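You operate a simulated robot arm through the tools that you are given. There is no shell and no other tool. Be economical: measure what you need, move in short steps, check, and stop when the job is done.

Carry out the task below with a simulated robot arm. There is one attempt and no reset: what you move stays moved.

Task
Open the drawer of the wash table, put the black plug on the top of the short belt away in the inside of the wash table drawer, then shut the drawer. Fetch the yellow squeegee and set it on the top of the drying rack. The order is free.

The check looks at the end state, three seconds after you hand in, the way a careful person would. Anything else that was tipped, shoved, dropped, spilled or broken makes it a failure.

Robot
A 7-joint arm with a fingered hand on a trunk, on a base that drives. Base frame: it is fixed to the floor where the robot stands at the start and does not move with it; the origin is under the middle of the robot, x ahead of it, y to its left, z up. Lengths are in m, angles in degrees, forces in N, time in s.
With the tool pointing down near the work surface it reaches from about 0.1 to 0.56 m from the robot's upright axis, wherever it stands. Its first joint turns from -143.0 to 143.0 degrees. Places, roughly: black plug [-1.5, 1, 0.75]; drawer of the wash table [1.2, 0, 0.8]; inside of the wash table drawer [1.3, 0.1, 0.7]; top of the drying rack [2.2, -2.6, 0.9]; yellow squeegee [2.25, -2.75, 0.25]. Payload 3 kg.
The tool frame sits at the grasp point between the pads (the TCP): z along the fingers, y along the line on which they close. The tips reach 0.026 m beyond it. Largest opening 0.148 m; the body of the gripper starts 0.073 m behind the TCP. The gripper is a hand of 3 fingers: y runs from the thumb to the fingers, the wrist lies at [0, 0, -0.229] in the tool frame, and closing takes about 1.5 s.
Orientation is told as [roll, pitch, yaw] about the base's x, y, z axes, in that order, counted from this pose: with the fingers straight down and closing along the base's y, the tool's x points along the base's -x, its y along +y and its z along -z.

Tools
- The arm moves only by the tool move_arm. Its argument "plan" is one flat list of numbers, 7 for each row, row after row: the gripper command, from -1 (fully open) to 1 (shut), values between in proportion, then the shift along the tool's x, y, z in m, then the turn, a rotation vector about the tool's x, y, z in degrees. In form: [jaw, x, y, z, wx, wy, wz, jaw, x, y, z, wx, wy, wz, ...]. A call has 1 to 20 rows; each row is the pose to reach, as a shift and turn from the pose commanded when the call began, along the tool's axes at that moment. Rows are played at 5 a second. More than 0.05 m and 8.6 degrees between two rows, or a gripper value outside its range, and nothing of the call is played. Where a pose cannot be reached the arm comes as near as it can. A force on the tool above 40 N (or 10 N above the force at the start of the call, whichever is more), or a blocked arm, ends the call early, and 0.2 s more pass. The fingers move at their own pace (about 0.153 m/s each) and stop on an object; they squeeze with about 26 N. The grip force told is the motor's: it shows also when the fingers shut on nothing. Time passes only in rows, and 0.2 s behind the last, so rows that repeat a pose let the fingers close. It gives the time, the measured TCP pose, the force on the tool (base axes), the opening and the grip force at its end, in the units of the frame above (readings bear some noise), with the torque about the TCP (base axes, N m) and any sound that the robot's microphone picked up.
- Cameras (640 x 400 px; columns grow to the right, rows downward): "scene" is now at [0.1693, 0.017, 1.6401]; the picture's right is [0.13, -0.99, -0.00], its down [-0.73, -0.09, -0.67] and it looks along [0.67, 0.09, -0.74] (base axes); focal length 283 px, centre (320, 200). "wrist" rides on the gripper at [0.068, -0.039, -0.09] in the tool frame; the picture's right is [0.50, 0.87, 0.00], its down [-0.66, 0.38, -0.65] and it looks along [-0.57, 0.33, 0.76] (tool axes); focal length 222 px, centre (320, 200).
- capture(camera): a new picture of that camera. No time passes.
- move_column(by): slides the trunk up (or, below 0, down) by that many m; the arm and the scene camera ride with it, the base frame stays. It gives what a move gives, with no picture.
- drive_base(legs): drives the robot by 1 to 6 legs, each [ahead, left, turn to the left] in m, m and degrees, along the robot's own axes; the way and the turn of a leg run together, so that a leg with both is an arc; at most 1.5 m and 180 degrees a leg. The arm and the cameras ride along, it lands a little off, and it stops where it bumps. It gives what a move gives.
- set_grasp(shape): the hand has 3 fingers and takes this shape, open, in about a second: jaw (thumb against the fingers, like two jaws); tri (thumb and two fingers); tip (a fingertip pinch); poke (one finger out to press); point (the index stretched); flat (the hand flat); cup (the hand cupped); fist (a fist). The gripper value then closes the fingers along that shape, each until it touches; the sizes above hold for jaw. It gives what a move gives, with no picture.
- pan_tilt(pan, tilt): turns the head with the scene camera to pan (to the left, within 86 degrees either way) and tilt (down, from -29 to 69), counted from straight ahead of the robot. It gives what a move gives.
- measure_at(camera, pixels): for up to 12 pixels [column, row] of the newest picture of that camera ("zoom" is the newest enlarged one), the place [x, y, z] in the base frame of the surface seen there, good to about 0.003 m, but the place of the scene camera against the robot may be out by one fixed shift of up to 0.018 m in any direction. No time passes.
- enlarge(camera, box): a new picture of the part [left, top, right, bottom] of that camera's present view, enlarged. No time passes.
- finish_job(): hands the job in; it is judged then, once.

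Go step by step. Measure first, check grasps and placings, and put right what went wrong. The budget is 110 turns and 78 pictures, counting those below and the enlarged ones. Unless the task says otherwise, let go and move clear before handing in, and close with one line.

The tools are called as a command line: name --argument value ..., lists and objects as JSON in quotes. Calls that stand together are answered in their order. move_arm: Moves the arm, as the interface text tells. Its arguments: {"type":"object","properties":{"plan":{"type":"array"}},"required":["plan"]} The other tools are called the same way: move_column (by) slides the trunk up or down; set_grasp (shape) gives the hand a shape; drive_base (legs) drives the base; pan_tilt (pan, tilt) turns the head that bears the scene camera; capture (camera) takes a picture; measure_at (camera, pixels) gives the place of the surface under pixels of a picture; enlarge (camera, box) takes an enlarged picture of a part of a camera's view; finish_job () hands the job in.

At the start:

```text
clock: 0.0
ee_pos: [0.9037, 0.0178, 1.0169]
tool_rot: [0.0, -0.1, 0.0]
wrist_force: [0.5, 0.0, -0.9]
wrist_torque: [-0.03, -0.02, 0.01]
finger_gap: 0.148
grasp_force: 0.1
shape: jaw
trunk travel left (down, up): [-0.575, 0.315]
robot x, y, heading: [0.0005, 0.004, -0.1]
head pan, tilt: [7.3, 47.7]
```

scene: 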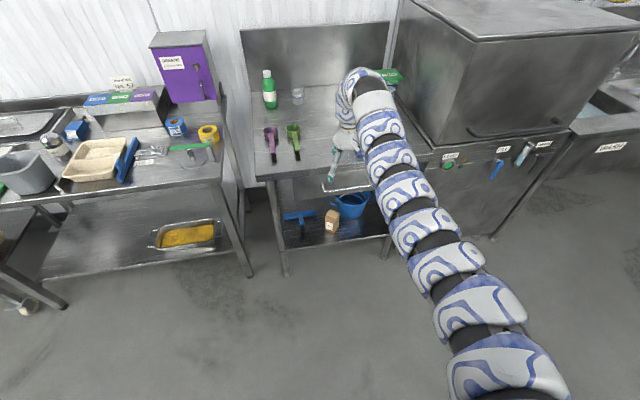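
wrist: 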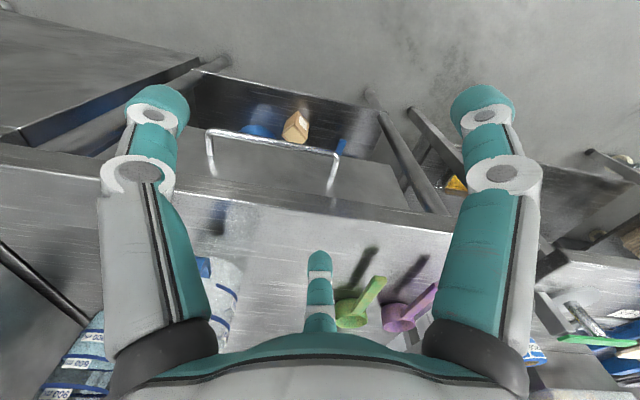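

The wrist picture shows the drawer with a bar handle (about 210,130 to 335,155). I'll measure handle and table first.

measure_at --camera "wrist" --pixels '[[215, 132], [270, 142], [336, 156], [212, 175], [330, 190], [300, 180], [250, 200], [420, 215], [297, 128], [360, 225]]'

enlarge --camera "scene" --box '[240, 40, 440, 260]'

measure_at --camera "scene" --pixels '[[330, 188], [350, 186], [260, 180], [430, 155], [270, 140], [292, 140], [298, 95], [330, 160], [300, 165]]'

```text
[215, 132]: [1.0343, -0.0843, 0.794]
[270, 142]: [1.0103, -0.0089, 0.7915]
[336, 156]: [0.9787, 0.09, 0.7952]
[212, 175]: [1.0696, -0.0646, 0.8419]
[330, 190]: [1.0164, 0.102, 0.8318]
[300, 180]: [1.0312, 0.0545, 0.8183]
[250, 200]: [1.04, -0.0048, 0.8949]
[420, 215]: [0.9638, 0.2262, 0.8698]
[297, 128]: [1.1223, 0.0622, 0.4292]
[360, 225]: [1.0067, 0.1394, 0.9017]
```

```text
1.82 times, centred on (340, 150) of scene
```

zoom: 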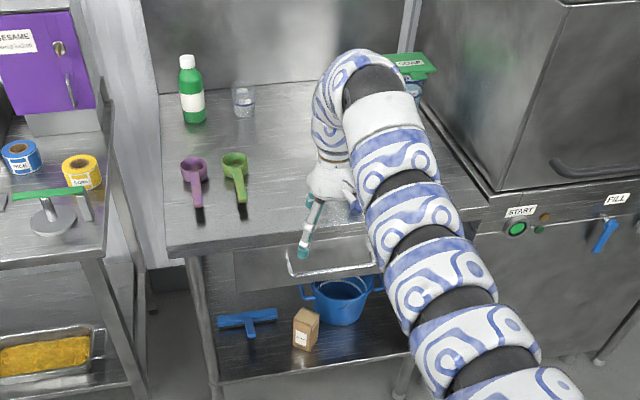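

```text
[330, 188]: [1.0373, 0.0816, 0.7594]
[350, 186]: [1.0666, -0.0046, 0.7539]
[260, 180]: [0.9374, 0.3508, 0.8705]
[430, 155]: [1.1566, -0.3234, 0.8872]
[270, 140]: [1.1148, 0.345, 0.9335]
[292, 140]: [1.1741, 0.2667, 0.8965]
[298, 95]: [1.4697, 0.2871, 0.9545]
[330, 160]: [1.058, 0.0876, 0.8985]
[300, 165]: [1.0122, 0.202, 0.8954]
```

The drawer front is turned about 18°: handle bar from (1.034,-0.084) to (0.979,0.09) at z≈0.794. I'll back off and line up with its normal, then turn the tool to horizontal.

drive_base --legs '[[-0.23, 0, 0], [0, -0.4, 0], [0, 0, 18]]'

pan_tilt --pan 0 --tilt 35

capture --camera "scene"

```text
clock: 4.8
ee_pos: [0.618, -0.0941, 1.0166]
tool_rot: [0.0, 0.0, 18.2]
wrist_force: [-0.5, -0.8, 0.5]
wrist_torque: [0.0, -0.03, -0.01]
finger_gap: 0.148
grasp_force: 0.0
shape: jaw
trunk travel left (down, up): [-0.575, 0.315]
robot x, y, heading: [-0.2352, -0.3964, 18.4]
head pan, tilt: [7.3, 47.7]
```

```text
clock: 5.6
ee_pos: [0.6186, -0.0946, 1.0168]
tool_rot: [0.0, -0.1, 18.3]
wrist_force: [-0.2, 0.3, 0.1]
wrist_torque: [-0.01, -0.01, 0.01]
finger_gap: 0.1476
grasp_force: 0.1
shape: jaw
trunk travel left (down, up): [-0.575, 0.315]
robot x, y, heading: [-0.2346, -0.3955, 18.2]
head pan, tilt: [0.0, 35.0]
```

```text
74 pictures are left
```

scene: 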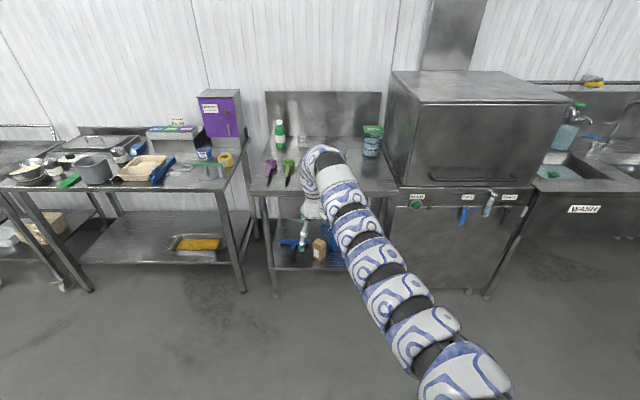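

Now tilting the tool up to horizontal in place (rotation about tool y).

move_arm --plan '[-1, 0, 0, 0, 0, -8, 0, -1, 0, 0, 0, 0, -16, 0, -1, 0, 0, 0, 0, -24, 0, -1, 0, 0, 0, 0, -32, 0, -1, 0, 0, 0, 0, -40, 0, -1, 0, 0, 0, 0, -48, 0, -1, 0, 0, 0, 0, -56, 0, -1, 0, 0, 0, 0, -64, 0, -1, 0, 0, 0, 0, -72, 0, -1, 0, 0, 0, 0, -80, 0, -1, 0, 0, 0, 0, -85, 0, -1, 0, 0, 0, 0, -90, 0]'

```text
clock: 8.2
ee_pos: [0.6189, -0.0956, 1.0152]
tool_rot: [-163.8, -90.0, -177.9]
wrist_force: [0.2, 0.2, -0.3]
wrist_torque: [0.01, 0.01, 0.01]
finger_gap: 0.148
grasp_force: 0.2
shape: jaw
trunk travel left (down, up): [-0.575, 0.315]
robot x, y, heading: [-0.2345, -0.3974, 18.4]
head pan, tilt: [0.0, 35.0]
```

Tool is now horizontal, closing sideways. Roll it 90° so it closes vertically.

move_arm --plan '[-1, 0, 0, 0, 0, 0, 8, -1, 0, 0, 0, 0, 0, 16, -1, 0, 0, 0, 0, 0, 24, -1, 0, 0, 0, 0, 0, 32, -1, 0, 0, 0, 0, 0, 40, -1, 0, 0, 0, 0, 0, 48, -1, 0, 0, 0, 0, 0, 56, -1, 0, 0, 0, 0, 0, 64, -1, 0, 0, 0, 0, 0, 72, -1, 0, 0, 0, 0, 0, 80, -1, 0, 0, 0, 0, 0, 85, -1, 0, 0, 0, 0, 0, 90]'

capture --camera "wrist"

```text
clock: 10.8
ee_pos: [0.618, -0.0949, 1.018]
tool_rot: [90.0, 0.1, -71.6]
wrist_force: [0.8, -0.8, -0.1]
wrist_torque: [0.02, 0.03, -0.03]
finger_gap: 0.148
grasp_force: 0.0
shape: jaw
trunk travel left (down, up): [-0.575, 0.315]
robot x, y, heading: [-0.2339, -0.3977, 18.4]
head pan, tilt: [0.0, 35.0]
```

```text
73 pictures are left
```

wrist: 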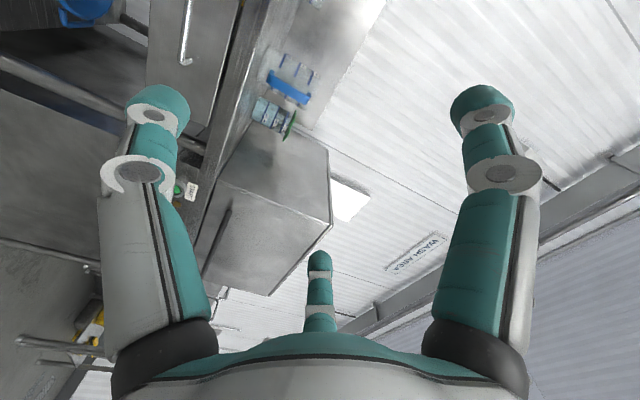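

Lower the trunk so the tool is at handle height, then look.

move_column --by -0.225

capture --camera "wrist"

capture --camera "scene"

```text
clock: 13.2
ee_pos: [0.6178, -0.0946, 0.7916]
tool_rot: [90.0, 0.0, -71.6]
wrist_force: [0.0, 0.7, -0.6]
wrist_torque: [0.0, 0.0, -0.03]
finger_gap: 0.1478
grasp_force: 0.1
shape: jaw
trunk travel left (down, up): [-0.35, 0.54]
robot x, y, heading: [-0.2364, -0.3989, 18.3]
head pan, tilt: [0.0, 35.0]
```

```text
72 pictures are left
```

wrist: 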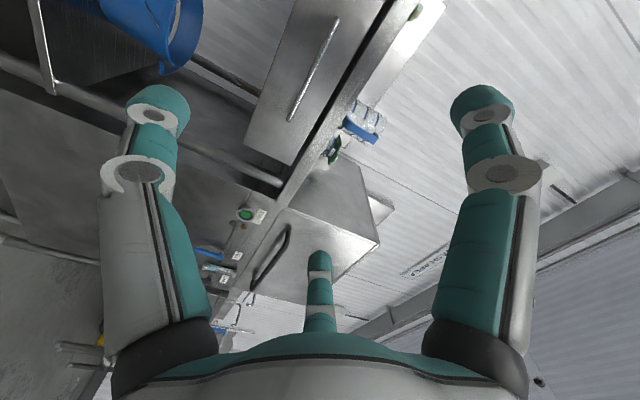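

```text
71 pictures are left
```

scene: 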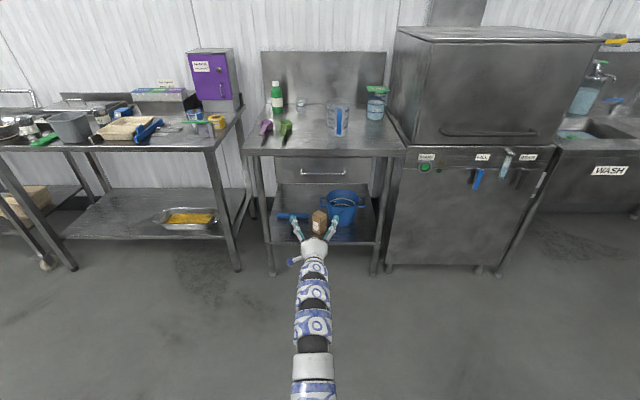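

Handle visible in wrist view from (334,22) to (293,118); measuring.

measure_at --camera "wrist" --pixels '[[334, 24], [315, 68], [293, 117], [300, 60], [280, 110], [335, 75], [360, 70]]'

measure_at --camera "scene" --pixels '[[303, 174], [323, 175], [345, 174], [285, 165], [360, 165], [323, 165]]'

```text
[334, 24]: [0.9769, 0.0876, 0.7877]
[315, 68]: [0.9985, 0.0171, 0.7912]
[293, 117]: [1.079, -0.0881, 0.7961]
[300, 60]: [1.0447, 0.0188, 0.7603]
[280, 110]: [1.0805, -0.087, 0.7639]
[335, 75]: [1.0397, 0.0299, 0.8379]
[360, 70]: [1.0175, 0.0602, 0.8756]
```

```text
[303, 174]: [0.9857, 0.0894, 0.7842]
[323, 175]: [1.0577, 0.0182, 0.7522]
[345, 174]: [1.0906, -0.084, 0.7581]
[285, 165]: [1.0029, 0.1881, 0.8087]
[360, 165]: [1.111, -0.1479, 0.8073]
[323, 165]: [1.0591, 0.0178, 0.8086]
```

Handle centre ≈(1.004,0.003,0.791), 0.397 ahead and 0.029 right of the tool. Half-close the fingers and drive most of the way.

move_arm --plan '[0, 0, 0, 0, 0, 0, 0, 0, 0, 0, 0, 0, 0, 0, 0, 0, 0, 0, 0, 0, 0]'

drive_base --legs '[[0.33, -0.029, 0]]'

capture --camera "wrist"

```text
clock: 14.0
ee_pos: [0.6197, -0.0953, 0.7916]
tool_rot: [89.9, 0.0, -71.7]
wrist_force: [-0.9, -0.2, 0.1]
wrist_torque: [-0.02, 0.03, 0.01]
finger_gap: 0.0746
grasp_force: 0.2
shape: jaw
trunk travel left (down, up): [-0.35, 0.54]
robot x, y, heading: [-0.2368, -0.3946, 18.3]
head pan, tilt: [0.0, 35.0]
```

```text
clock: 16.1
ee_pos: [0.9406, -0.0192, 0.7912]
tool_rot: [90.0, 0.0, -71.7]
wrist_force: [0.3, 0.5, -0.2]
wrist_torque: [0.01, 0.02, -0.01]
finger_gap: 0.0745
grasp_force: 0.1
shape: jaw
trunk travel left (down, up): [-0.35, 0.54]
robot x, y, heading: [0.0888, -0.3193, 18.4]
head pan, tilt: [0.0, 35.0]
```

```text
70 pictures are left
```

wrist: 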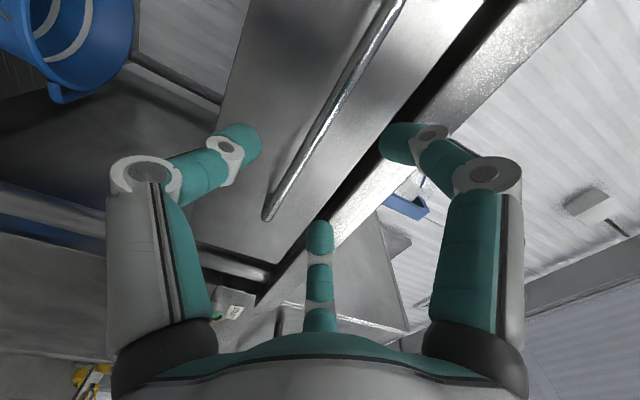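

Handle lies between the fingers; advance 0.06 and close.

move_arm --plan '[0, 0, 0, 0.03, 0, 0, 0, 0, 0, 0, 0.06, 0, 0, 0, 1, 0, 0, 0.06, 0, 0, 0, 1, 0, 0, 0.06, 0, 0, 0, 1, 0, 0, 0.06, 0, 0, 0, 1, 0, 0, 0.06, 0, 0, 0, 1, 0, 0, 0.06, 0, 0, 0]'

capture --camera "wrist"

```text
clock: 17.8
ee_pos: [0.9972, -0.0001, 0.7905]
tool_rot: [90.0, 0.0, -71.7]
wrist_force: [0.7, -2.2, -1.3]
wrist_torque: [-0.02, 0.02, -0.01]
finger_gap: 0.0057
grasp_force: 25.9
shape: jaw
trunk travel left (down, up): [-0.35, 0.54]
robot x, y, heading: [0.0895, -0.3207, 18.2]
head pan, tilt: [0.0, 35.0]
```

```text
69 pictures are left
```

wrist: 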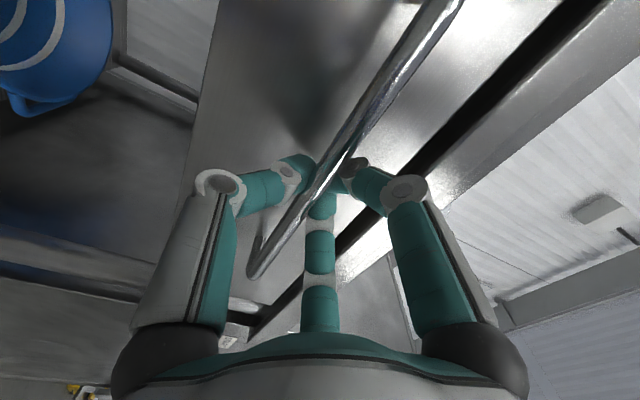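

Bar gripped (gap 0.0057). Pull back slowly 0.24 m.

move_arm --plan '[1, 0, 0, -0.015, 0, 0, 0, 1, 0, 0, -0.03, 0, 0, 0, 1, 0, 0, -0.045, 0, 0, 0, 1, 0, 0, -0.06, 0, 0, 0, 1, 0, 0, -0.075, 0, 0, 0, 1, 0, 0, -0.09, 0, 0, 0, 1, 0, 0, -0.105, 0, 0, 0, 1, 0, 0, -0.12, 0, 0, 0, 1, 0, 0, -0.135, 0, 0, 0, 1, 0, 0, -0.15, 0, 0, 0, 1, 0, 0, -0.165, 0, 0, 0, 1, 0, 0, -0.18, 0, 0, 0, 1, 0, 0, -0.195, 0, 0, 0, 1, 0, 0, -0.21, 0, 0, 0, 1, 0, 0, -0.225, 0, 0, 0, 1, 0, 0, -0.24, 0, 0, 0]'

capture --camera "scene"

```text
clock: 21.1
ee_pos: [0.7704, -0.076, 0.7904]
tool_rot: [90.1, 0.0, -71.8]
wrist_force: [0.7, 0.7, -1.0]
wrist_torque: [0.01, 0.02, 0.02]
finger_gap: 0.005
grasp_force: 25.8
shape: jaw
trunk travel left (down, up): [-0.35, 0.54]
robot x, y, heading: [0.0874, -0.3179, 18.0]
head pan, tilt: [0.0, 35.0]
```

```text
68 pictures are left
```

scene: 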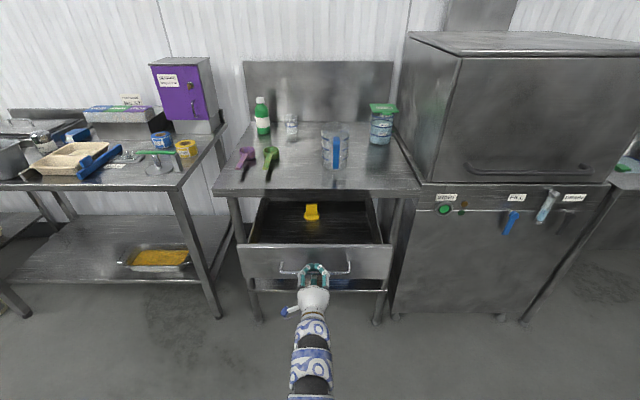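

The drawer is open, with a yellow item inside at (312,211). Measure the inside, release and back away.

measure_at --camera "scene" --pixels '[[312, 212], [280, 225], [350, 230], [315, 235], [316, 245], [240, 247], [390, 247], [265, 200], [370, 200], [340, 215]]'

move_arm --plan '[0.3, 0, 0, 0, 0, 0, 0, 0, 0, 0, 0, 0, 0, 0, 0, 0, 0, 0, 0, 0, 0, 0, 0, 0, -0.04, 0, 0, 0, 0, 0, 0, -0.08, 0, 0, 0]'

drive_base --legs '[[-0.3, 0, 0]]'

capture --camera "scene"

```text
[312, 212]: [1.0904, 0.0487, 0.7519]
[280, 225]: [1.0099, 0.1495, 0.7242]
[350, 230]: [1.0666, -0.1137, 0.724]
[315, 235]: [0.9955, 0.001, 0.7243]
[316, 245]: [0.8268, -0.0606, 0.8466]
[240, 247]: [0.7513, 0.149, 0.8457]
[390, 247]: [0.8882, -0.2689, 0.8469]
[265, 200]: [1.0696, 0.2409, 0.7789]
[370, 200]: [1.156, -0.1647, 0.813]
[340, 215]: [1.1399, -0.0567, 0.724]
```

```text
clock: 22.4
ee_pos: [0.6923, -0.1014, 0.7921]
tool_rot: [89.9, -0.1, -71.6]
wrist_force: [0.0, 0.3, 0.1]
wrist_torque: [0.0, -0.01, 0.03]
finger_gap: 0.0735
grasp_force: 0.0
shape: jaw
trunk travel left (down, up): [-0.35, 0.54]
robot x, y, heading: [0.0919, -0.3208, 18.0]
head pan, tilt: [0.0, 35.0]
```

```text
clock: 24.4
ee_pos: [0.412, -0.1928, 0.7906]
tool_rot: [90.0, -0.1, -71.6]
wrist_force: [0.1, -0.1, 0.5]
wrist_torque: [-0.04, 0.0, 0.0]
finger_gap: 0.0737
grasp_force: 0.1
shape: jaw
trunk travel left (down, up): [-0.35, 0.54]
robot x, y, heading: [-0.1904, -0.412, 18.8]
head pan, tilt: [0.0, 35.0]
```

```text
67 pictures are left
```

scene: 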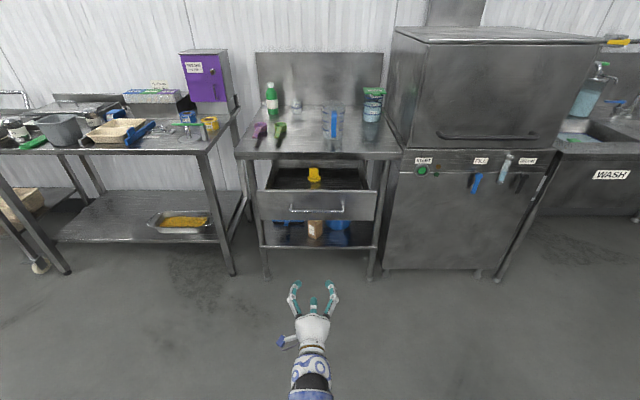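

Drawer floor is z≈0.724, front lip z≈0.846. Now look left towards the belt.

drive_base --legs '[[0, 0, 60]]'

pan_tilt --pan 50 --tilt 30

capture --camera "scene"

```text
clock: 27.4
ee_pos: [-0.0866, 0.2216, 0.7916]
tool_rot: [90.0, 0.0, -11.2]
wrist_force: [0.2, 0.2, -0.2]
wrist_torque: [0.0, 0.02, 0.01]
finger_gap: 0.0737
grasp_force: 0.0
shape: jaw
trunk travel left (down, up): [-0.35, 0.54]
robot x, y, heading: [-0.1925, -0.4113, 78.6]
head pan, tilt: [0.0, 35.0]
```

```text
clock: 28.6
ee_pos: [-0.0849, 0.221, 0.792]
tool_rot: [89.9, 0.0, -11.2]
wrist_force: [0.3, 0.2, 0.1]
wrist_torque: [0.01, 0.02, -0.01]
finger_gap: 0.0734
grasp_force: 0.2
shape: jaw
trunk travel left (down, up): [-0.35, 0.54]
robot x, y, heading: [-0.1876, -0.4141, 79.0]
head pan, tilt: [50.0, 30.0]
```

```text
66 pictures are left
```

scene: 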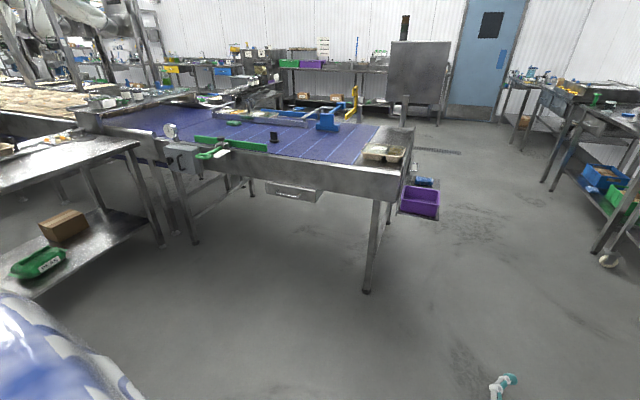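

A black object sits on the belt at (275,137). Measure it and the belt's edges; zoom.

measure_at --camera "scene" --pixels '[[275, 137], [275, 142], [320, 175], [390, 195], [370, 290], [255, 165], [285, 150], [240, 147], [290, 195], [195, 240], [165, 240], [380, 152]]'

enlarge --camera "scene" --box '[160, 80, 420, 240]'

```text
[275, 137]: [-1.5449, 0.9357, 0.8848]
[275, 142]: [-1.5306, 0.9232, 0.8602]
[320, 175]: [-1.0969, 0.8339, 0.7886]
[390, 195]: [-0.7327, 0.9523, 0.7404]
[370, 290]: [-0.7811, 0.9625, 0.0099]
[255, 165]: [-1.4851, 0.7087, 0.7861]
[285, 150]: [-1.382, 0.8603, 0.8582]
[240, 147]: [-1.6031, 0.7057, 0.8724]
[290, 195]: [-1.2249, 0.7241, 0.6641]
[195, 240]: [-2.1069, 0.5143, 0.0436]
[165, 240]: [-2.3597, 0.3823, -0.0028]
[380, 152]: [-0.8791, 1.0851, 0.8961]
```

```text
2.46 times, centred on (290, 160) of scene
```

zoom: 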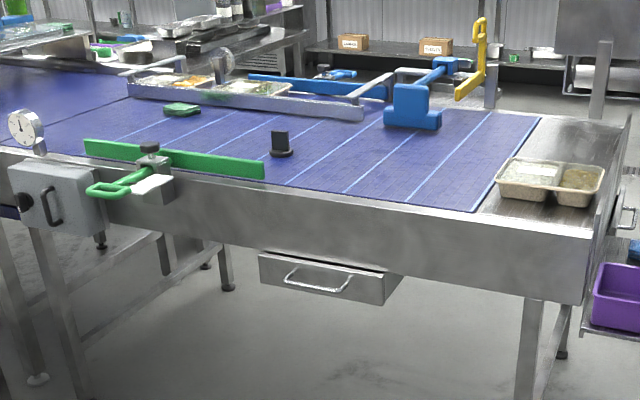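

The plug is a disc with an upright tab at about (-1.535,0.93). Check the nearby table at left and details, and restore the tool to pointing down.

measure_at --camera "scene" --pixels '[[138, 143], [60, 190], [160, 245], [5, 195], [120, 245]]'

measure_at --camera "zoom" --pixels '[[279, 132], [281, 153], [273, 143], [287, 143], [262, 168], [262, 162], [100, 190], [160, 150], [281, 160], [520, 170]]'

move_column --by 0.3

move_arm --plan '[-1, 0, 0, 0, 0, 0, -8, -1, 0, 0, 0, 0, 0, -16, -1, 0, 0, 0, 0, 0, -24, -1, 0, 0, 0, 0, 0, -32, -1, 0, 0, 0, 0, 0, -40, -1, 0, 0, 0, 0, 0, -48, -1, 0, 0, 0, 0, 0, -56, -1, 0, 0, 0, 0, 0, -64, -1, 0, 0, 0, 0, 0, -72, -1, 0, 0, 0, 0, 0, -80, -1, 0, 0, 0, 0, 0, -85, -1, 0, 0, 0, 0, 0, -90]'

move_arm --plan '[-1, 0, 0, 0, 0, 8, 0, -1, 0, 0, 0, 0, 16, 0, -1, 0, 0, 0, 0, 24, 0, -1, 0, 0, 0, 0, 32, 0, -1, 0, 0, 0, 0, 40, 0, -1, 0, 0, 0, 0, 48, 0, -1, 0, 0, 0, 0, 56, 0, -1, 0, 0, 0, 0, 64, 0, -1, 0, 0, 0, 0, 72, 0, -1, 0, 0, 0, 0, 80, 0, -1, 0, 0, 0, 0, 85, 0, -1, 0, 0, 0, 0, 90, 0]'

```text
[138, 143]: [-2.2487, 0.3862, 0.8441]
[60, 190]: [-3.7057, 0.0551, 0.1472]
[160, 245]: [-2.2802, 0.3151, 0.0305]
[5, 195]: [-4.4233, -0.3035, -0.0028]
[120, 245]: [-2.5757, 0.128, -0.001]
```

```text
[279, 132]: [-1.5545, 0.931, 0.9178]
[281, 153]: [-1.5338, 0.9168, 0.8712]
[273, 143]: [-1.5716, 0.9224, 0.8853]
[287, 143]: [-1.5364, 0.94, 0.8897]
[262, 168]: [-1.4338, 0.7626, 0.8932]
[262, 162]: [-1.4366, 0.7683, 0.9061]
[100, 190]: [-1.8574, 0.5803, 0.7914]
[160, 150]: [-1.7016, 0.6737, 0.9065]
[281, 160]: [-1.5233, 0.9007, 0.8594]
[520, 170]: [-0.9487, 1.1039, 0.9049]
```

```text
clock: 31.6
ee_pos: [-0.0855, 0.2209, 1.0914]
tool_rot: [90.0, -0.1, -11.2]
wrist_force: [0.4, -0.2, -0.1]
wrist_torque: [0.0, -0.03, -0.02]
finger_gap: 0.0735
grasp_force: 0.0
shape: jaw
trunk travel left (down, up): [-0.65, 0.24]
robot x, y, heading: [-0.1939, -0.4122, 78.8]
head pan, tilt: [50.0, 30.0]
```

```text
clock: 34.2
ee_pos: [-0.0862, 0.2213, 1.0912]
tool_rot: [-85.6, -90.0, 164.6]
wrist_force: [0.2, 0.2, 0.2]
wrist_torque: [0.0, 0.02, 0.0]
finger_gap: 0.1479
grasp_force: 0.0
shape: jaw
trunk travel left (down, up): [-0.65, 0.24]
robot x, y, heading: [-0.1911, -0.4137, 78.9]
head pan, tilt: [50.0, 30.0]
```

```text
clock: 36.8
ee_pos: [-0.0841, 0.2217, 1.0911]
tool_rot: [-0.1, -14.1, 78.8]
wrist_force: [0.3, -0.1, -0.5]
wrist_torque: [0.0, -0.01, -0.03]
finger_gap: 0.148
grasp_force: 0.0
shape: jaw
out of reach, approached as far as the arm can: row 2, 3, 4, 5, 6, 10, 11, 12
trunk travel left (down, up): [-0.65, 0.24]
robot x, y, heading: [-0.1947, -0.4106, 78.8]
head pan, tilt: [50.0, 30.0]
```

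Ends 14° short of vertical at this close range; extend outward 0.2 m and see.

move_arm --plan '[-1, -0.04, 0, 0, 0, 0, 0, -1, -0.08, 0, 0, 0, 0, 0, -1, -0.12, 0, 0, 0, 0, 0, -1, -0.16, 0, 0, 0, 0, 0, -1, -0.2, 0, 0, 0, 0, 0]'

drive_base --legs '[[0, 0, 29], [0.5, 0.9, 0]]'

pan_tilt --pan 0 --tilt 40

capture --camera "scene"

```text
clock: 38.0
ee_pos: [-0.0521, 0.4157, 1.1115]
tool_rot: [1.5, -12.6, 78.0]
wrist_force: [2.4, 1.4, -1.0]
wrist_torque: [-0.1, 0.08, 0.05]
finger_gap: 0.1479
grasp_force: 0.1
shape: jaw
out of reach, approached as far as the arm can: row 1, 2, 3, 4, 5
trunk travel left (down, up): [-0.65, 0.24]
robot x, y, heading: [-0.1946, -0.4121, 78.8]
head pan, tilt: [50.0, 30.0]
```

```text
clock: 44.8
ee_pos: [-1.4812, 0.5891, 1.127]
tool_rot: [0.0, -14.1, 108.0]
wrist_force: [0.5, 0.1, -0.1]
wrist_torque: [0.0, 0.01, 0.01]
finger_gap: 0.1479
grasp_force: 0.0
shape: jaw
trunk travel left (down, up): [-0.65, 0.24]
robot x, y, heading: [-1.201, -0.205, 107.6]
head pan, tilt: [50.0, 30.0]
```

```text
clock: 45.9
ee_pos: [-1.4824, 0.589, 1.1285]
tool_rot: [-0.1, -14.1, 108.0]
wrist_force: [0.0, -0.2, 0.1]
wrist_torque: [-0.02, 0.01, -0.02]
finger_gap: 0.1479
grasp_force: 0.1
shape: jaw
trunk travel left (down, up): [-0.65, 0.24]
robot x, y, heading: [-1.1974, -0.2134, 108.2]
head pan, tilt: [0.0, 40.0]
```

```text
64 pictures are left
```

scene: 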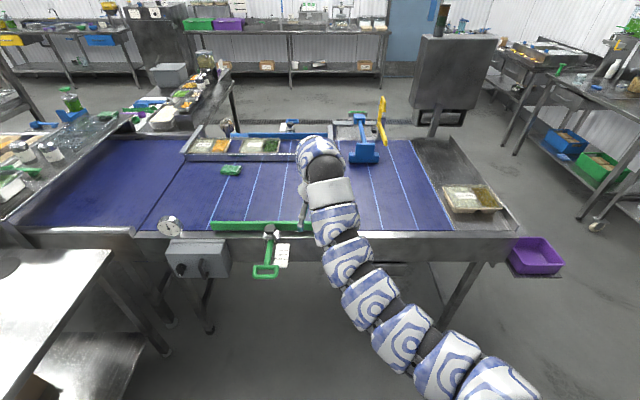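

Straighten the pitch by 14° now at this reach, then view with the wrist camera.

move_arm --plan '[-1, 0, 0, 0, 0, 7, 0, -1, 0, 0, 0, 0, 14, 0, -1, 0, 0, 0, 0, 14, 0]'

capture --camera "wrist"

```text
clock: 46.7
ee_pos: [-1.4805, 0.5885, 1.1268]
tool_rot: [-0.1, 0.0, 108.0]
wrist_force: [-0.7, 0.3, 0.3]
wrist_torque: [0.03, 0.01, 0.02]
finger_gap: 0.148
grasp_force: 0.1
shape: jaw
trunk travel left (down, up): [-0.65, 0.24]
robot x, y, heading: [-1.2022, -0.2128, 107.6]
head pan, tilt: [0.0, 40.0]
```

```text
63 pictures are left
```

wrist: 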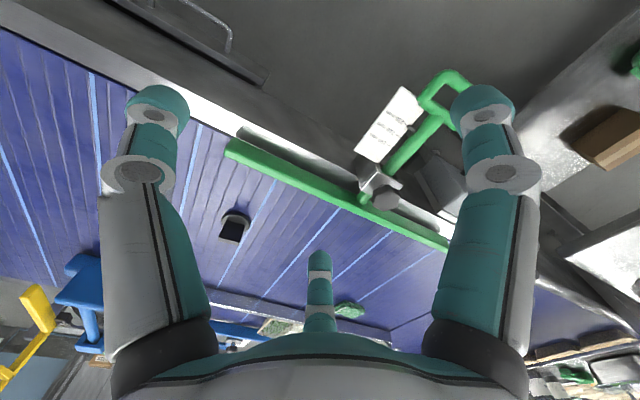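

Plug visible at (235,228) in the wrist view; zoom and measure.

enlarge --camera "wrist" --box '[200, 195, 280, 255]'

measure_at --camera "wrist" --pixels '[[233, 222], [226, 238], [239, 240], [232, 232], [246, 215], [231, 215], [226, 150], [262, 240]]'

```text
6.67 times, centred on (240, 225) of wrist
```

zoom: 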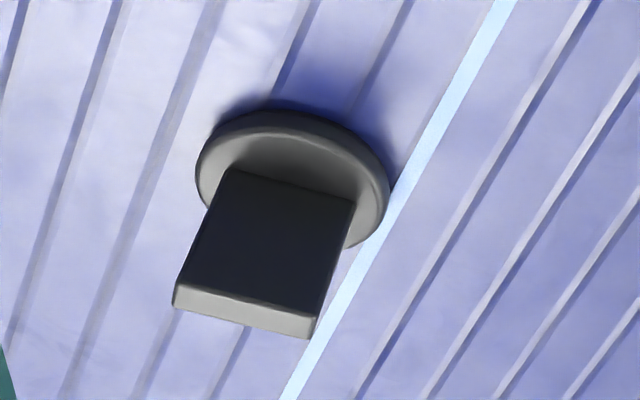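

```text
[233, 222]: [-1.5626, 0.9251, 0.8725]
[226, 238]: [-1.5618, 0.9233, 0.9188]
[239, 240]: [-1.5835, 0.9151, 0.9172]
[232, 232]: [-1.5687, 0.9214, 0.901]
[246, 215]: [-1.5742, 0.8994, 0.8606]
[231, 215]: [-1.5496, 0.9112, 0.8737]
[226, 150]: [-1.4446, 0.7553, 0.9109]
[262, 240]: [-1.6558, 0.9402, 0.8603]
```

measure_at --camera "zoom" --pixels '[[180, 297], [308, 327], [245, 312], [185, 288], [310, 314], [245, 240], [240, 180], [345, 207], [290, 110], [205, 170], [383, 200]]'

```text
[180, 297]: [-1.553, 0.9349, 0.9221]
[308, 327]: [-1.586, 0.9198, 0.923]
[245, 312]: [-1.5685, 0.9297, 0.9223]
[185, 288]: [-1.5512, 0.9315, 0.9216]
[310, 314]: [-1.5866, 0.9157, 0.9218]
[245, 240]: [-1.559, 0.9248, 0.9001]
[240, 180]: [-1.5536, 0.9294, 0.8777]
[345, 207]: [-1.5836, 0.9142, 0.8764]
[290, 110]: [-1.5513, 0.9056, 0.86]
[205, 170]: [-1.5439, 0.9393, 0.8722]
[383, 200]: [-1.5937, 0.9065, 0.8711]
```

Tab runs along ~25°, centre (-1.569,0.926), top z 0.922. I'll yaw the tool +83 so it closes across the tab's thickness, then drive over it.

move_arm --plan '[-1, 0, 0, 0, 0, 0, 8, -1, 0, 0, 0, 0, 0, 16, -1, 0, 0, 0, 0, 0, 24, -1, 0, 0, 0, 0, 0, 32, -1, 0, 0, 0, 0, 0, 40, -1, 0, 0, 0, 0, 0, 48, -1, 0, 0, 0, 0, 0, 56, -1, 0, 0, 0, 0, 0, 64, 0, 0, 0, 0, 0, 0, 72, 0, 0, 0, 0, 0, 0, 78, 0, 0, 0, 0, 0, 0, 83]'

drive_base --legs '[[0.345, -0.019, 0]]'

capture --camera "wrist"

```text
clock: 49.1
ee_pos: [-1.4806, 0.5896, 1.1265]
tool_rot: [0.1, 0.0, 24.7]
wrist_force: [-0.7, 1.1, -0.4]
wrist_torque: [0.0, 0.0, 0.02]
finger_gap: 0.0745
grasp_force: 0.0
shape: jaw
trunk travel left (down, up): [-0.65, 0.24]
robot x, y, heading: [-1.1994, -0.2114, 108.1]
head pan, tilt: [0.0, 40.0]
```

```text
clock: 51.3
ee_pos: [-1.563, 0.9126, 1.1258]
tool_rot: [0.1, 0.0, 24.8]
wrist_force: [-0.6, -0.9, -0.5]
wrist_torque: [-0.01, 0.01, -0.04]
finger_gap: 0.0742
grasp_force: 0.0
shape: jaw
trunk travel left (down, up): [-0.65, 0.24]
robot x, y, heading: [-1.2888, 0.1099, 107.6]
head pan, tilt: [0.0, 40.0]
```

```text
61 pictures are left
```

wrist: 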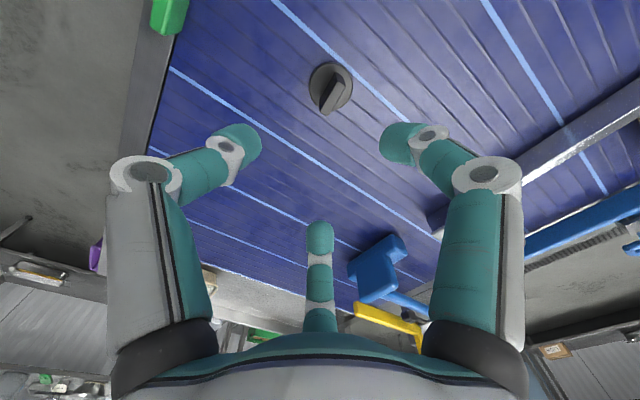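

enlarge --camera "wrist" --box '[300, 50, 364, 130]'

measure_at --camera "wrist" --pixels '[[330, 108], [342, 90], [324, 108], [337, 80], [375, 265], [395, 240], [360, 290]]'

```text
5.00 times, centred on (332, 90) of wrist
```

zoom: 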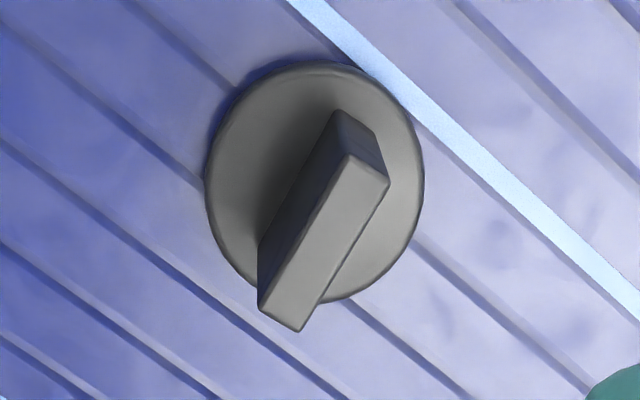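

```text
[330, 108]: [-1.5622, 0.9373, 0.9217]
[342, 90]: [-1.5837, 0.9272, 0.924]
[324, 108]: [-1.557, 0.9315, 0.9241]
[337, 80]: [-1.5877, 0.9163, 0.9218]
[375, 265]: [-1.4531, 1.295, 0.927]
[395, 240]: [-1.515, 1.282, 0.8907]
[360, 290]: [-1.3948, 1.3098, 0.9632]
```

measure_at --camera "zoom" --pixels '[[352, 162], [383, 182], [299, 324], [266, 306], [325, 243]]'

```text
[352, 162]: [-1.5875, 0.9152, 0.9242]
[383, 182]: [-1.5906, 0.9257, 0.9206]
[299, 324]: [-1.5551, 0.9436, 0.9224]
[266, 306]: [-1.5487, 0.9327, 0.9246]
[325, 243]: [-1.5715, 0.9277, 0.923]
```

Tab centre (-1.5705,0.929); the tool needs +0.018 in y, then down 0.218.

move_arm --plan '[0, 0, 0.018, 0.03, 0, 0, 0, 0, 0, 0.018, 0.07, 0, 0, 0, 0, 0, 0.018, 0.11, 0, 0, 0, 0, 0, 0.018, 0.15, 0, 0, 0, 0, 0, 0.018, 0.18, 0, 0, 0, 0, 0, 0.018, 0.2, 0, 0, 0, 0, 0, 0.018, 0.218, 0, 0, 0, 0, 0, 0.018, 0.218, 0, 0, 0]'

capture --camera "wrist"

```text
clock: 53.1
ee_pos: [-1.5698, 0.9276, 0.9093]
tool_rot: [0.2, -0.1, 24.8]
wrist_force: [0.5, -1.2, 0.5]
wrist_torque: [-0.02, 0.0, -0.02]
finger_gap: 0.0745
grasp_force: 0.1
shape: jaw
trunk travel left (down, up): [-0.65, 0.24]
robot x, y, heading: [-1.2863, 0.1144, 107.7]
head pan, tilt: [0.0, 40.0]
```

```text
59 pictures are left
```

wrist: 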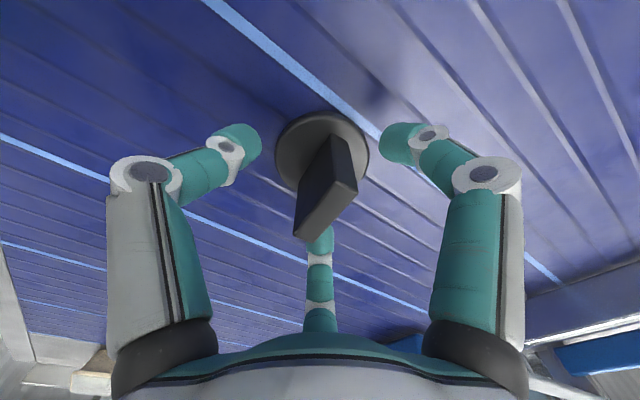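

Tab centred between the fingers. Close and lift.

move_arm --plan '[1, 0, 0, 0, 0, 0, 0, 1, 0, 0, 0, 0, 0, 0, 1, 0, 0, 0, 0, 0, 0, 1, 0, 0, 0, 0, 0, 0, 1, 0, 0, 0, 0, 0, 0, 1, 0, 0, -0.02, 0, 0, 0, 1, 0, 0, -0.05, 0, 0, 0, 1, 0, 0, -0.09, 0, 0, 0, 1, 0, 0, -0.13, 0, 0, 0, 1, 0, 0, -0.17, 0, 0, 0, 1, 0, 0, -0.21, 0, 0, 0]'

capture --camera "wrist"

```text
clock: 55.5
ee_pos: [-1.5698, 0.9245, 1.1212]
tool_rot: [0.1, 0.1, 24.9]
wrist_force: [0.7, -0.5, -0.6]
wrist_torque: [0.0, 0.0, 0.04]
finger_gap: 0.0109
grasp_force: 26.5
shape: jaw
trunk travel left (down, up): [-0.65, 0.24]
robot x, y, heading: [-1.2846, 0.1126, 107.9]
head pan, tilt: [0.0, 40.0]
```

```text
58 pictures are left
```

wrist: 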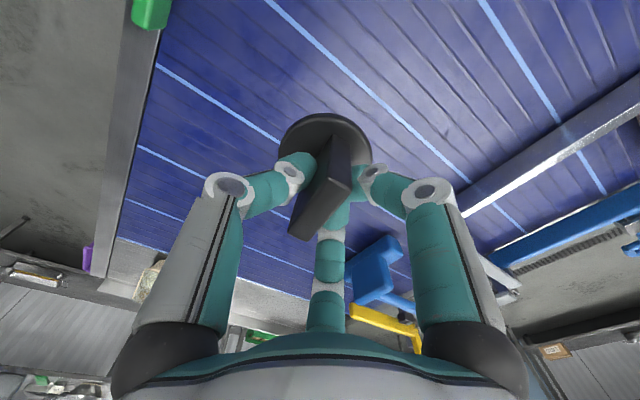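

Plug held (gap 0.011). Drive back, turn, and approach the drawer part way.

drive_base --legs '[[-0.6, 0, 0], [0, 0, -90], [0.8, -0.236, 0]]'

pan_tilt --pan 10 --tilt 40

capture --camera "scene"

capture --camera "wrist"

```text
clock: 66.8
ee_pos: [0.5542, -0.1623, 1.1202]
tool_rot: [0.1, 0.0, -65.6]
wrist_force: [-0.5, -0.7, -1.5]
wrist_torque: [-0.01, 0.01, 0.01]
finger_gap: 0.0106
grasp_force: 25.5
shape: jaw
trunk travel left (down, up): [-0.65, 0.24]
robot x, y, heading: [-0.2612, -0.4426, 17.4]
head pan, tilt: [0.0, 40.0]
```

```text
clock: 67.5
ee_pos: [0.5552, -0.1608, 1.119]
tool_rot: [0.2, 0.1, -65.6]
wrist_force: [0.6, 0.2, -1.0]
wrist_torque: [-0.01, -0.01, -0.01]
finger_gap: 0.0105
grasp_force: 26.1
shape: jaw
trunk travel left (down, up): [-0.65, 0.24]
robot x, y, heading: [-0.2606, -0.4416, 17.6]
head pan, tilt: [10.0, 40.0]
```

```text
57 pictures are left
```

scene: 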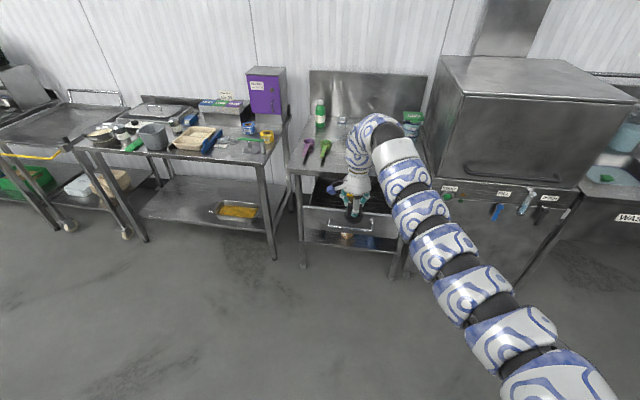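

```text
56 pictures are left
```

wrist: 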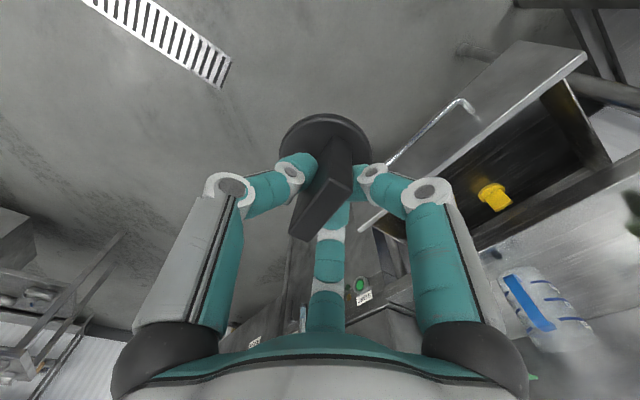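

measure_at --camera "wrist" --pixels '[[445, 167], [545, 88], [500, 195], [520, 160], [480, 215], [520, 225], [600, 175], [450, 250], [560, 150]]'

```text
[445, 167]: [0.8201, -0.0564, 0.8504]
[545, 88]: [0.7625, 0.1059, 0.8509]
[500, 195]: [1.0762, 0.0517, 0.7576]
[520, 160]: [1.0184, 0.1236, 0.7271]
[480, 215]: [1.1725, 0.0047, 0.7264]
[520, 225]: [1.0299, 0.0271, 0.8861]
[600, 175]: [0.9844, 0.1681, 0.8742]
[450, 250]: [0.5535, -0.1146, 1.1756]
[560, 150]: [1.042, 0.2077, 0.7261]
```

Drive forward so the plug is above the open part of the drawer, then check.

drive_base --legs '[[0.392, 0.013, 0]]'

capture --camera "wrist"

capture --camera "scene"

```text
clock: 70.0
ee_pos: [0.926, -0.0355, 1.1202]
tool_rot: [0.2, 0.0, -65.7]
wrist_force: [0.3, -0.6, -2.1]
wrist_torque: [-0.04, 0.01, 0.01]
finger_gap: 0.0107
grasp_force: 25.7
shape: jaw
trunk travel left (down, up): [-0.65, 0.24]
robot x, y, heading: [0.1105, -0.3149, 17.5]
head pan, tilt: [10.0, 40.0]
```

```text
55 pictures are left
```

wrist: 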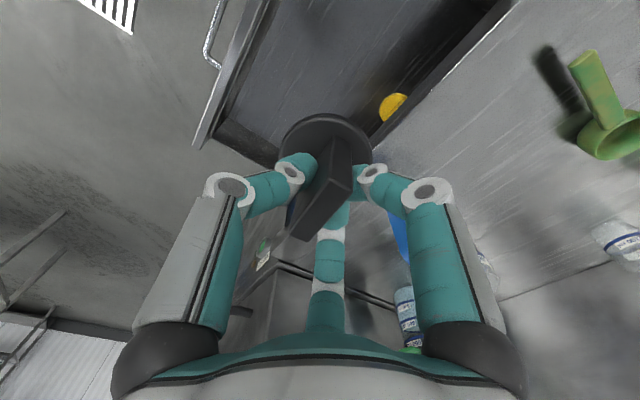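

```text
54 pictures are left
```

scene: 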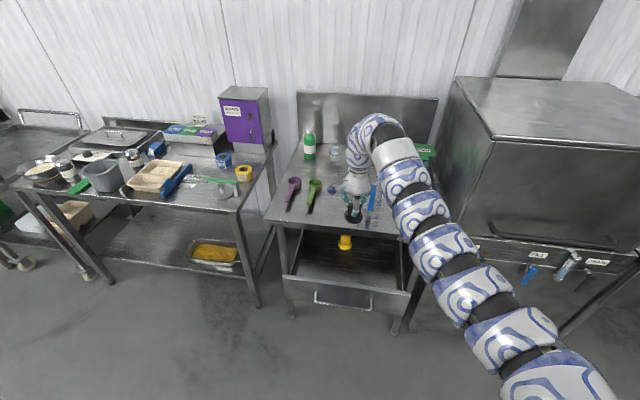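

Position good. Lower with trunk 0.29, then check.

move_column --by -0.29

capture --camera "wrist"

```text
clock: 72.9
ee_pos: [0.9253, -0.0348, 0.8299]
tool_rot: [0.1, 0.1, -65.7]
wrist_force: [0.5, 0.5, -0.6]
wrist_torque: [-0.01, -0.01, 0.01]
finger_gap: 0.0106
grasp_force: 25.5
shape: jaw
trunk travel left (down, up): [-0.36, 0.53]
robot x, y, heading: [0.1096, -0.3131, 17.1]
head pan, tilt: [10.0, 40.0]
```

```text
53 pictures are left
```

wrist: 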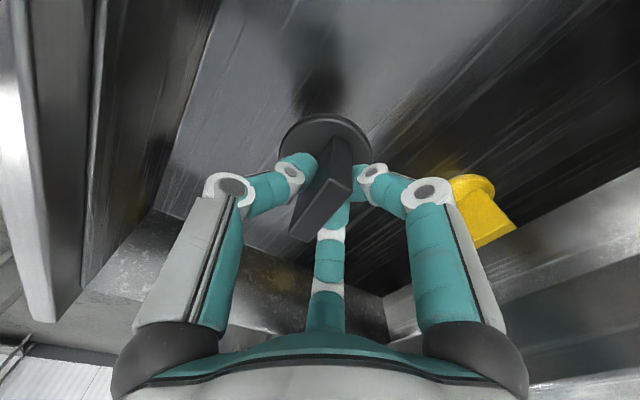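

Clear; lower 0.053 and release gently, then rise.

move_arm --plan '[1, 0, 0, 0.015, 0, 0, 0, 1, 0, 0, 0.03, 0, 0, 0, 1, 0, 0, 0.042, 0, 0, 0, 1, 0, 0, 0.048, 0, 0, 0, 1, 0, 0, 0.053, 0, 0, 0, 1, 0, 0, 0.053, 0, 0, 0]'

capture --camera "wrist"

```text
clock: 74.3
ee_pos: [0.9241, -0.0353, 0.7765]
tool_rot: [0.1, -0.1, -65.7]
wrist_force: [0.8, 0.9, 0.9]
wrist_torque: [-0.03, 0.06, -0.01]
finger_gap: 0.0105
grasp_force: 25.9
shape: jaw
trunk travel left (down, up): [-0.36, 0.53]
robot x, y, heading: [0.1111, -0.3108, 17.4]
head pan, tilt: [10.0, 40.0]
```

```text
52 pictures are left
```

wrist: 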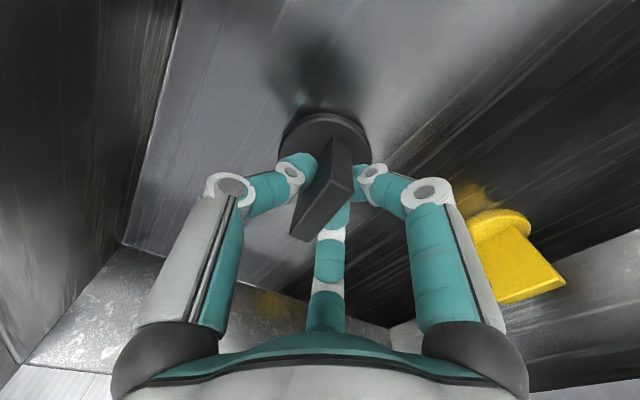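

move_arm --plan '[1, 0, 0, 0.003, 0, 0, 0, 0.6, 0, 0, 0.003, 0, 0, 0, 0.3, 0, 0, 0.003, 0, 0, 0, 0.3, 0, 0, 0.003, 0, 0, 0, 0.3, 0, 0, -0.01, 0, 0, 0, 0.3, 0, 0, -0.03, 0, 0, 0, 0.3, 0, 0, -0.06, 0, 0, 0, 0.3, 0, 0, -0.1, 0, 0, 0]'

move_column --by 0.15

capture --camera "wrist"

```text
clock: 76.1
ee_pos: [0.9241, -0.0357, 0.8784]
tool_rot: [0.1, 0.0, -65.7]
wrist_force: [0.3, 0.5, -0.4]
wrist_torque: [0.03, -0.01, -0.02]
finger_gap: 0.0516
grasp_force: 0.1
shape: jaw
trunk travel left (down, up): [-0.36, 0.53]
robot x, y, heading: [0.1052, -0.3074, 17.4]
head pan, tilt: [10.0, 40.0]
```

```text
clock: 77.8
ee_pos: [0.9239, -0.0348, 1.0268]
tool_rot: [0.1, -0.1, -65.7]
wrist_force: [0.0, -1.2, -0.3]
wrist_torque: [-0.02, 0.02, -0.02]
finger_gap: 0.0516
grasp_force: 0.0
shape: jaw
trunk travel left (down, up): [-0.51, 0.38]
robot x, y, heading: [0.1094, -0.3136, 17.6]
head pan, tilt: [10.0, 40.0]
```

```text
51 pictures are left
```

wrist: 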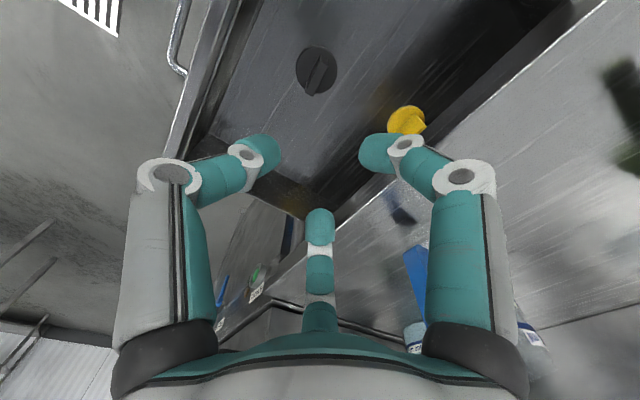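

The plug stands in the drawer at (317,70). Back off and turn the tool horizontal again for shutting.

drive_base --legs '[[-0.45, 0, 0]]'

move_arm --plan '[0, 0, 0, 0, 0, 0, 6.6]'

move_arm --plan '[0, 0, 0, 0, -8, 0, 0, 0, 0, 0, 0, -16, 0, 0, 0, 0, 0, 0, -24, 0, 0, 0, 0, 0, 0, -32, 0, 0, 0, 0, 0, 0, -40, 0, 0, 0, 0, 0, 0, -48, 0, 0, 0, 0, 0, 0, -56, 0, 0, 0, 0, 0, 0, -64, 0, 0, 0, 0, 0, 0, -72, 0, 0, 0, 0, 0, 0, -80, 0, 0, 0, 0, 0, 0, -85, 0, 0, 0, 0, 0, 0, -90, 0, 0]'

move_column --by -0.237

capture --camera "wrist"

```text
clock: 80.5
ee_pos: [0.5034, -0.1707, 1.0271]
tool_rot: [0.1, 0.1, -66.0]
wrist_force: [0.3, 0.6, 0.0]
wrist_torque: [-0.04, -0.02, 0.03]
finger_gap: 0.0515
grasp_force: 0.1
shape: jaw
trunk travel left (down, up): [-0.51, 0.38]
robot x, y, heading: [-0.3142, -0.4422, 17.2]
head pan, tilt: [10.0, 40.0]
```

```text
clock: 80.9
ee_pos: [0.5043, -0.1707, 1.0258]
tool_rot: [0.2, 0.0, -72.7]
wrist_force: [-0.3, -0.1, -0.2]
wrist_torque: [-0.02, 0.01, -0.01]
finger_gap: 0.0734
grasp_force: 0.1
shape: jaw
trunk travel left (down, up): [-0.51, 0.38]
robot x, y, heading: [-0.3163, -0.4466, 17.0]
head pan, tilt: [10.0, 40.0]
```

```text
clock: 83.5
ee_pos: [0.503, -0.1702, 1.0265]
tool_rot: [90.1, -0.1, -72.6]
wrist_force: [-0.6, 0.6, -0.2]
wrist_torque: [0.02, -0.01, 0.0]
finger_gap: 0.0743
grasp_force: 0.0
shape: jaw
trunk travel left (down, up): [-0.51, 0.38]
robot x, y, heading: [-0.314, -0.4401, 17.0]
head pan, tilt: [10.0, 40.0]
```

```text
clock: 86.0
ee_pos: [0.5018, -0.1703, 0.7908]
tool_rot: [90.0, 0.0, -72.6]
wrist_force: [0.8, -0.5, 0.6]
wrist_torque: [0.0, -0.02, -0.03]
finger_gap: 0.0739
grasp_force: 0.0
shape: jaw
trunk travel left (down, up): [-0.273, 0.617]
robot x, y, heading: [-0.315, -0.4441, 17.1]
head pan, tilt: [10.0, 40.0]
```

```text
50 pictures are left
```

wrist: 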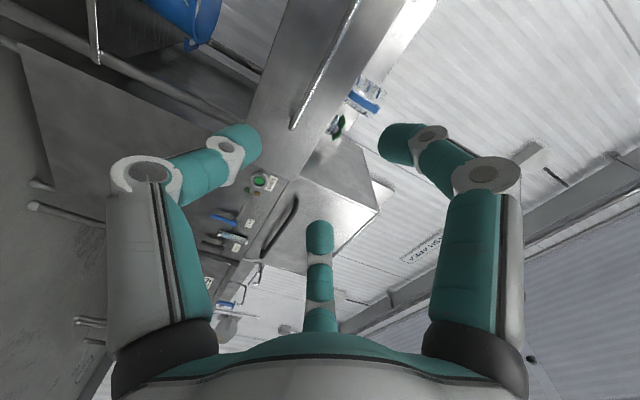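

Handle is about 0.29 ahead. Drive 0.22, then close in with the arm and grip.

drive_base --legs '[[0.22, 0.011, 0]]'

capture --camera "wrist"

```text
clock: 87.7
ee_pos: [0.7074, -0.0963, 0.7896]
tool_rot: [90.1, -0.1, -72.7]
wrist_force: [-0.7, 0.0, 0.8]
wrist_torque: [0.01, 0.02, 0.0]
finger_gap: 0.0742
grasp_force: 0.0
shape: jaw
trunk travel left (down, up): [-0.273, 0.617]
robot x, y, heading: [-0.1071, -0.3671, 17.0]
head pan, tilt: [10.0, 40.0]
```

```text
49 pictures are left
```

wrist: 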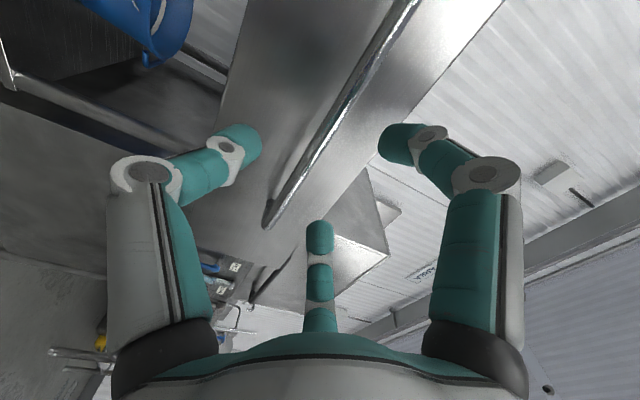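

move_arm --plan '[0, 0, 0, 0.03, 0, 0, 0, 0, 0, 0, 0.065, 0, 0, 0, 1, 0, 0, 0.065, 0, 0, 0, 1, 0, 0, 0.065, 0, 0, 0, 1, 0, 0, 0.065, 0, 0, 0, 1, 0, 0, 0.065, 0, 0, 0, 1, 0, 0, 0.065, 0, 0, 0]'

```text
clock: 89.3
ee_pos: [0.7696, -0.0782, 0.7884]
tool_rot: [90.1, 0.1, -72.7]
wrist_force: [0.6, -0.6, 0.8]
wrist_torque: [0.02, 0.05, -0.01]
finger_gap: 0.0
grasp_force: 26.4
shape: jaw
trunk travel left (down, up): [-0.273, 0.617]
robot x, y, heading: [-0.1054, -0.3722, 17.0]
head pan, tilt: [10.0, 40.0]
```

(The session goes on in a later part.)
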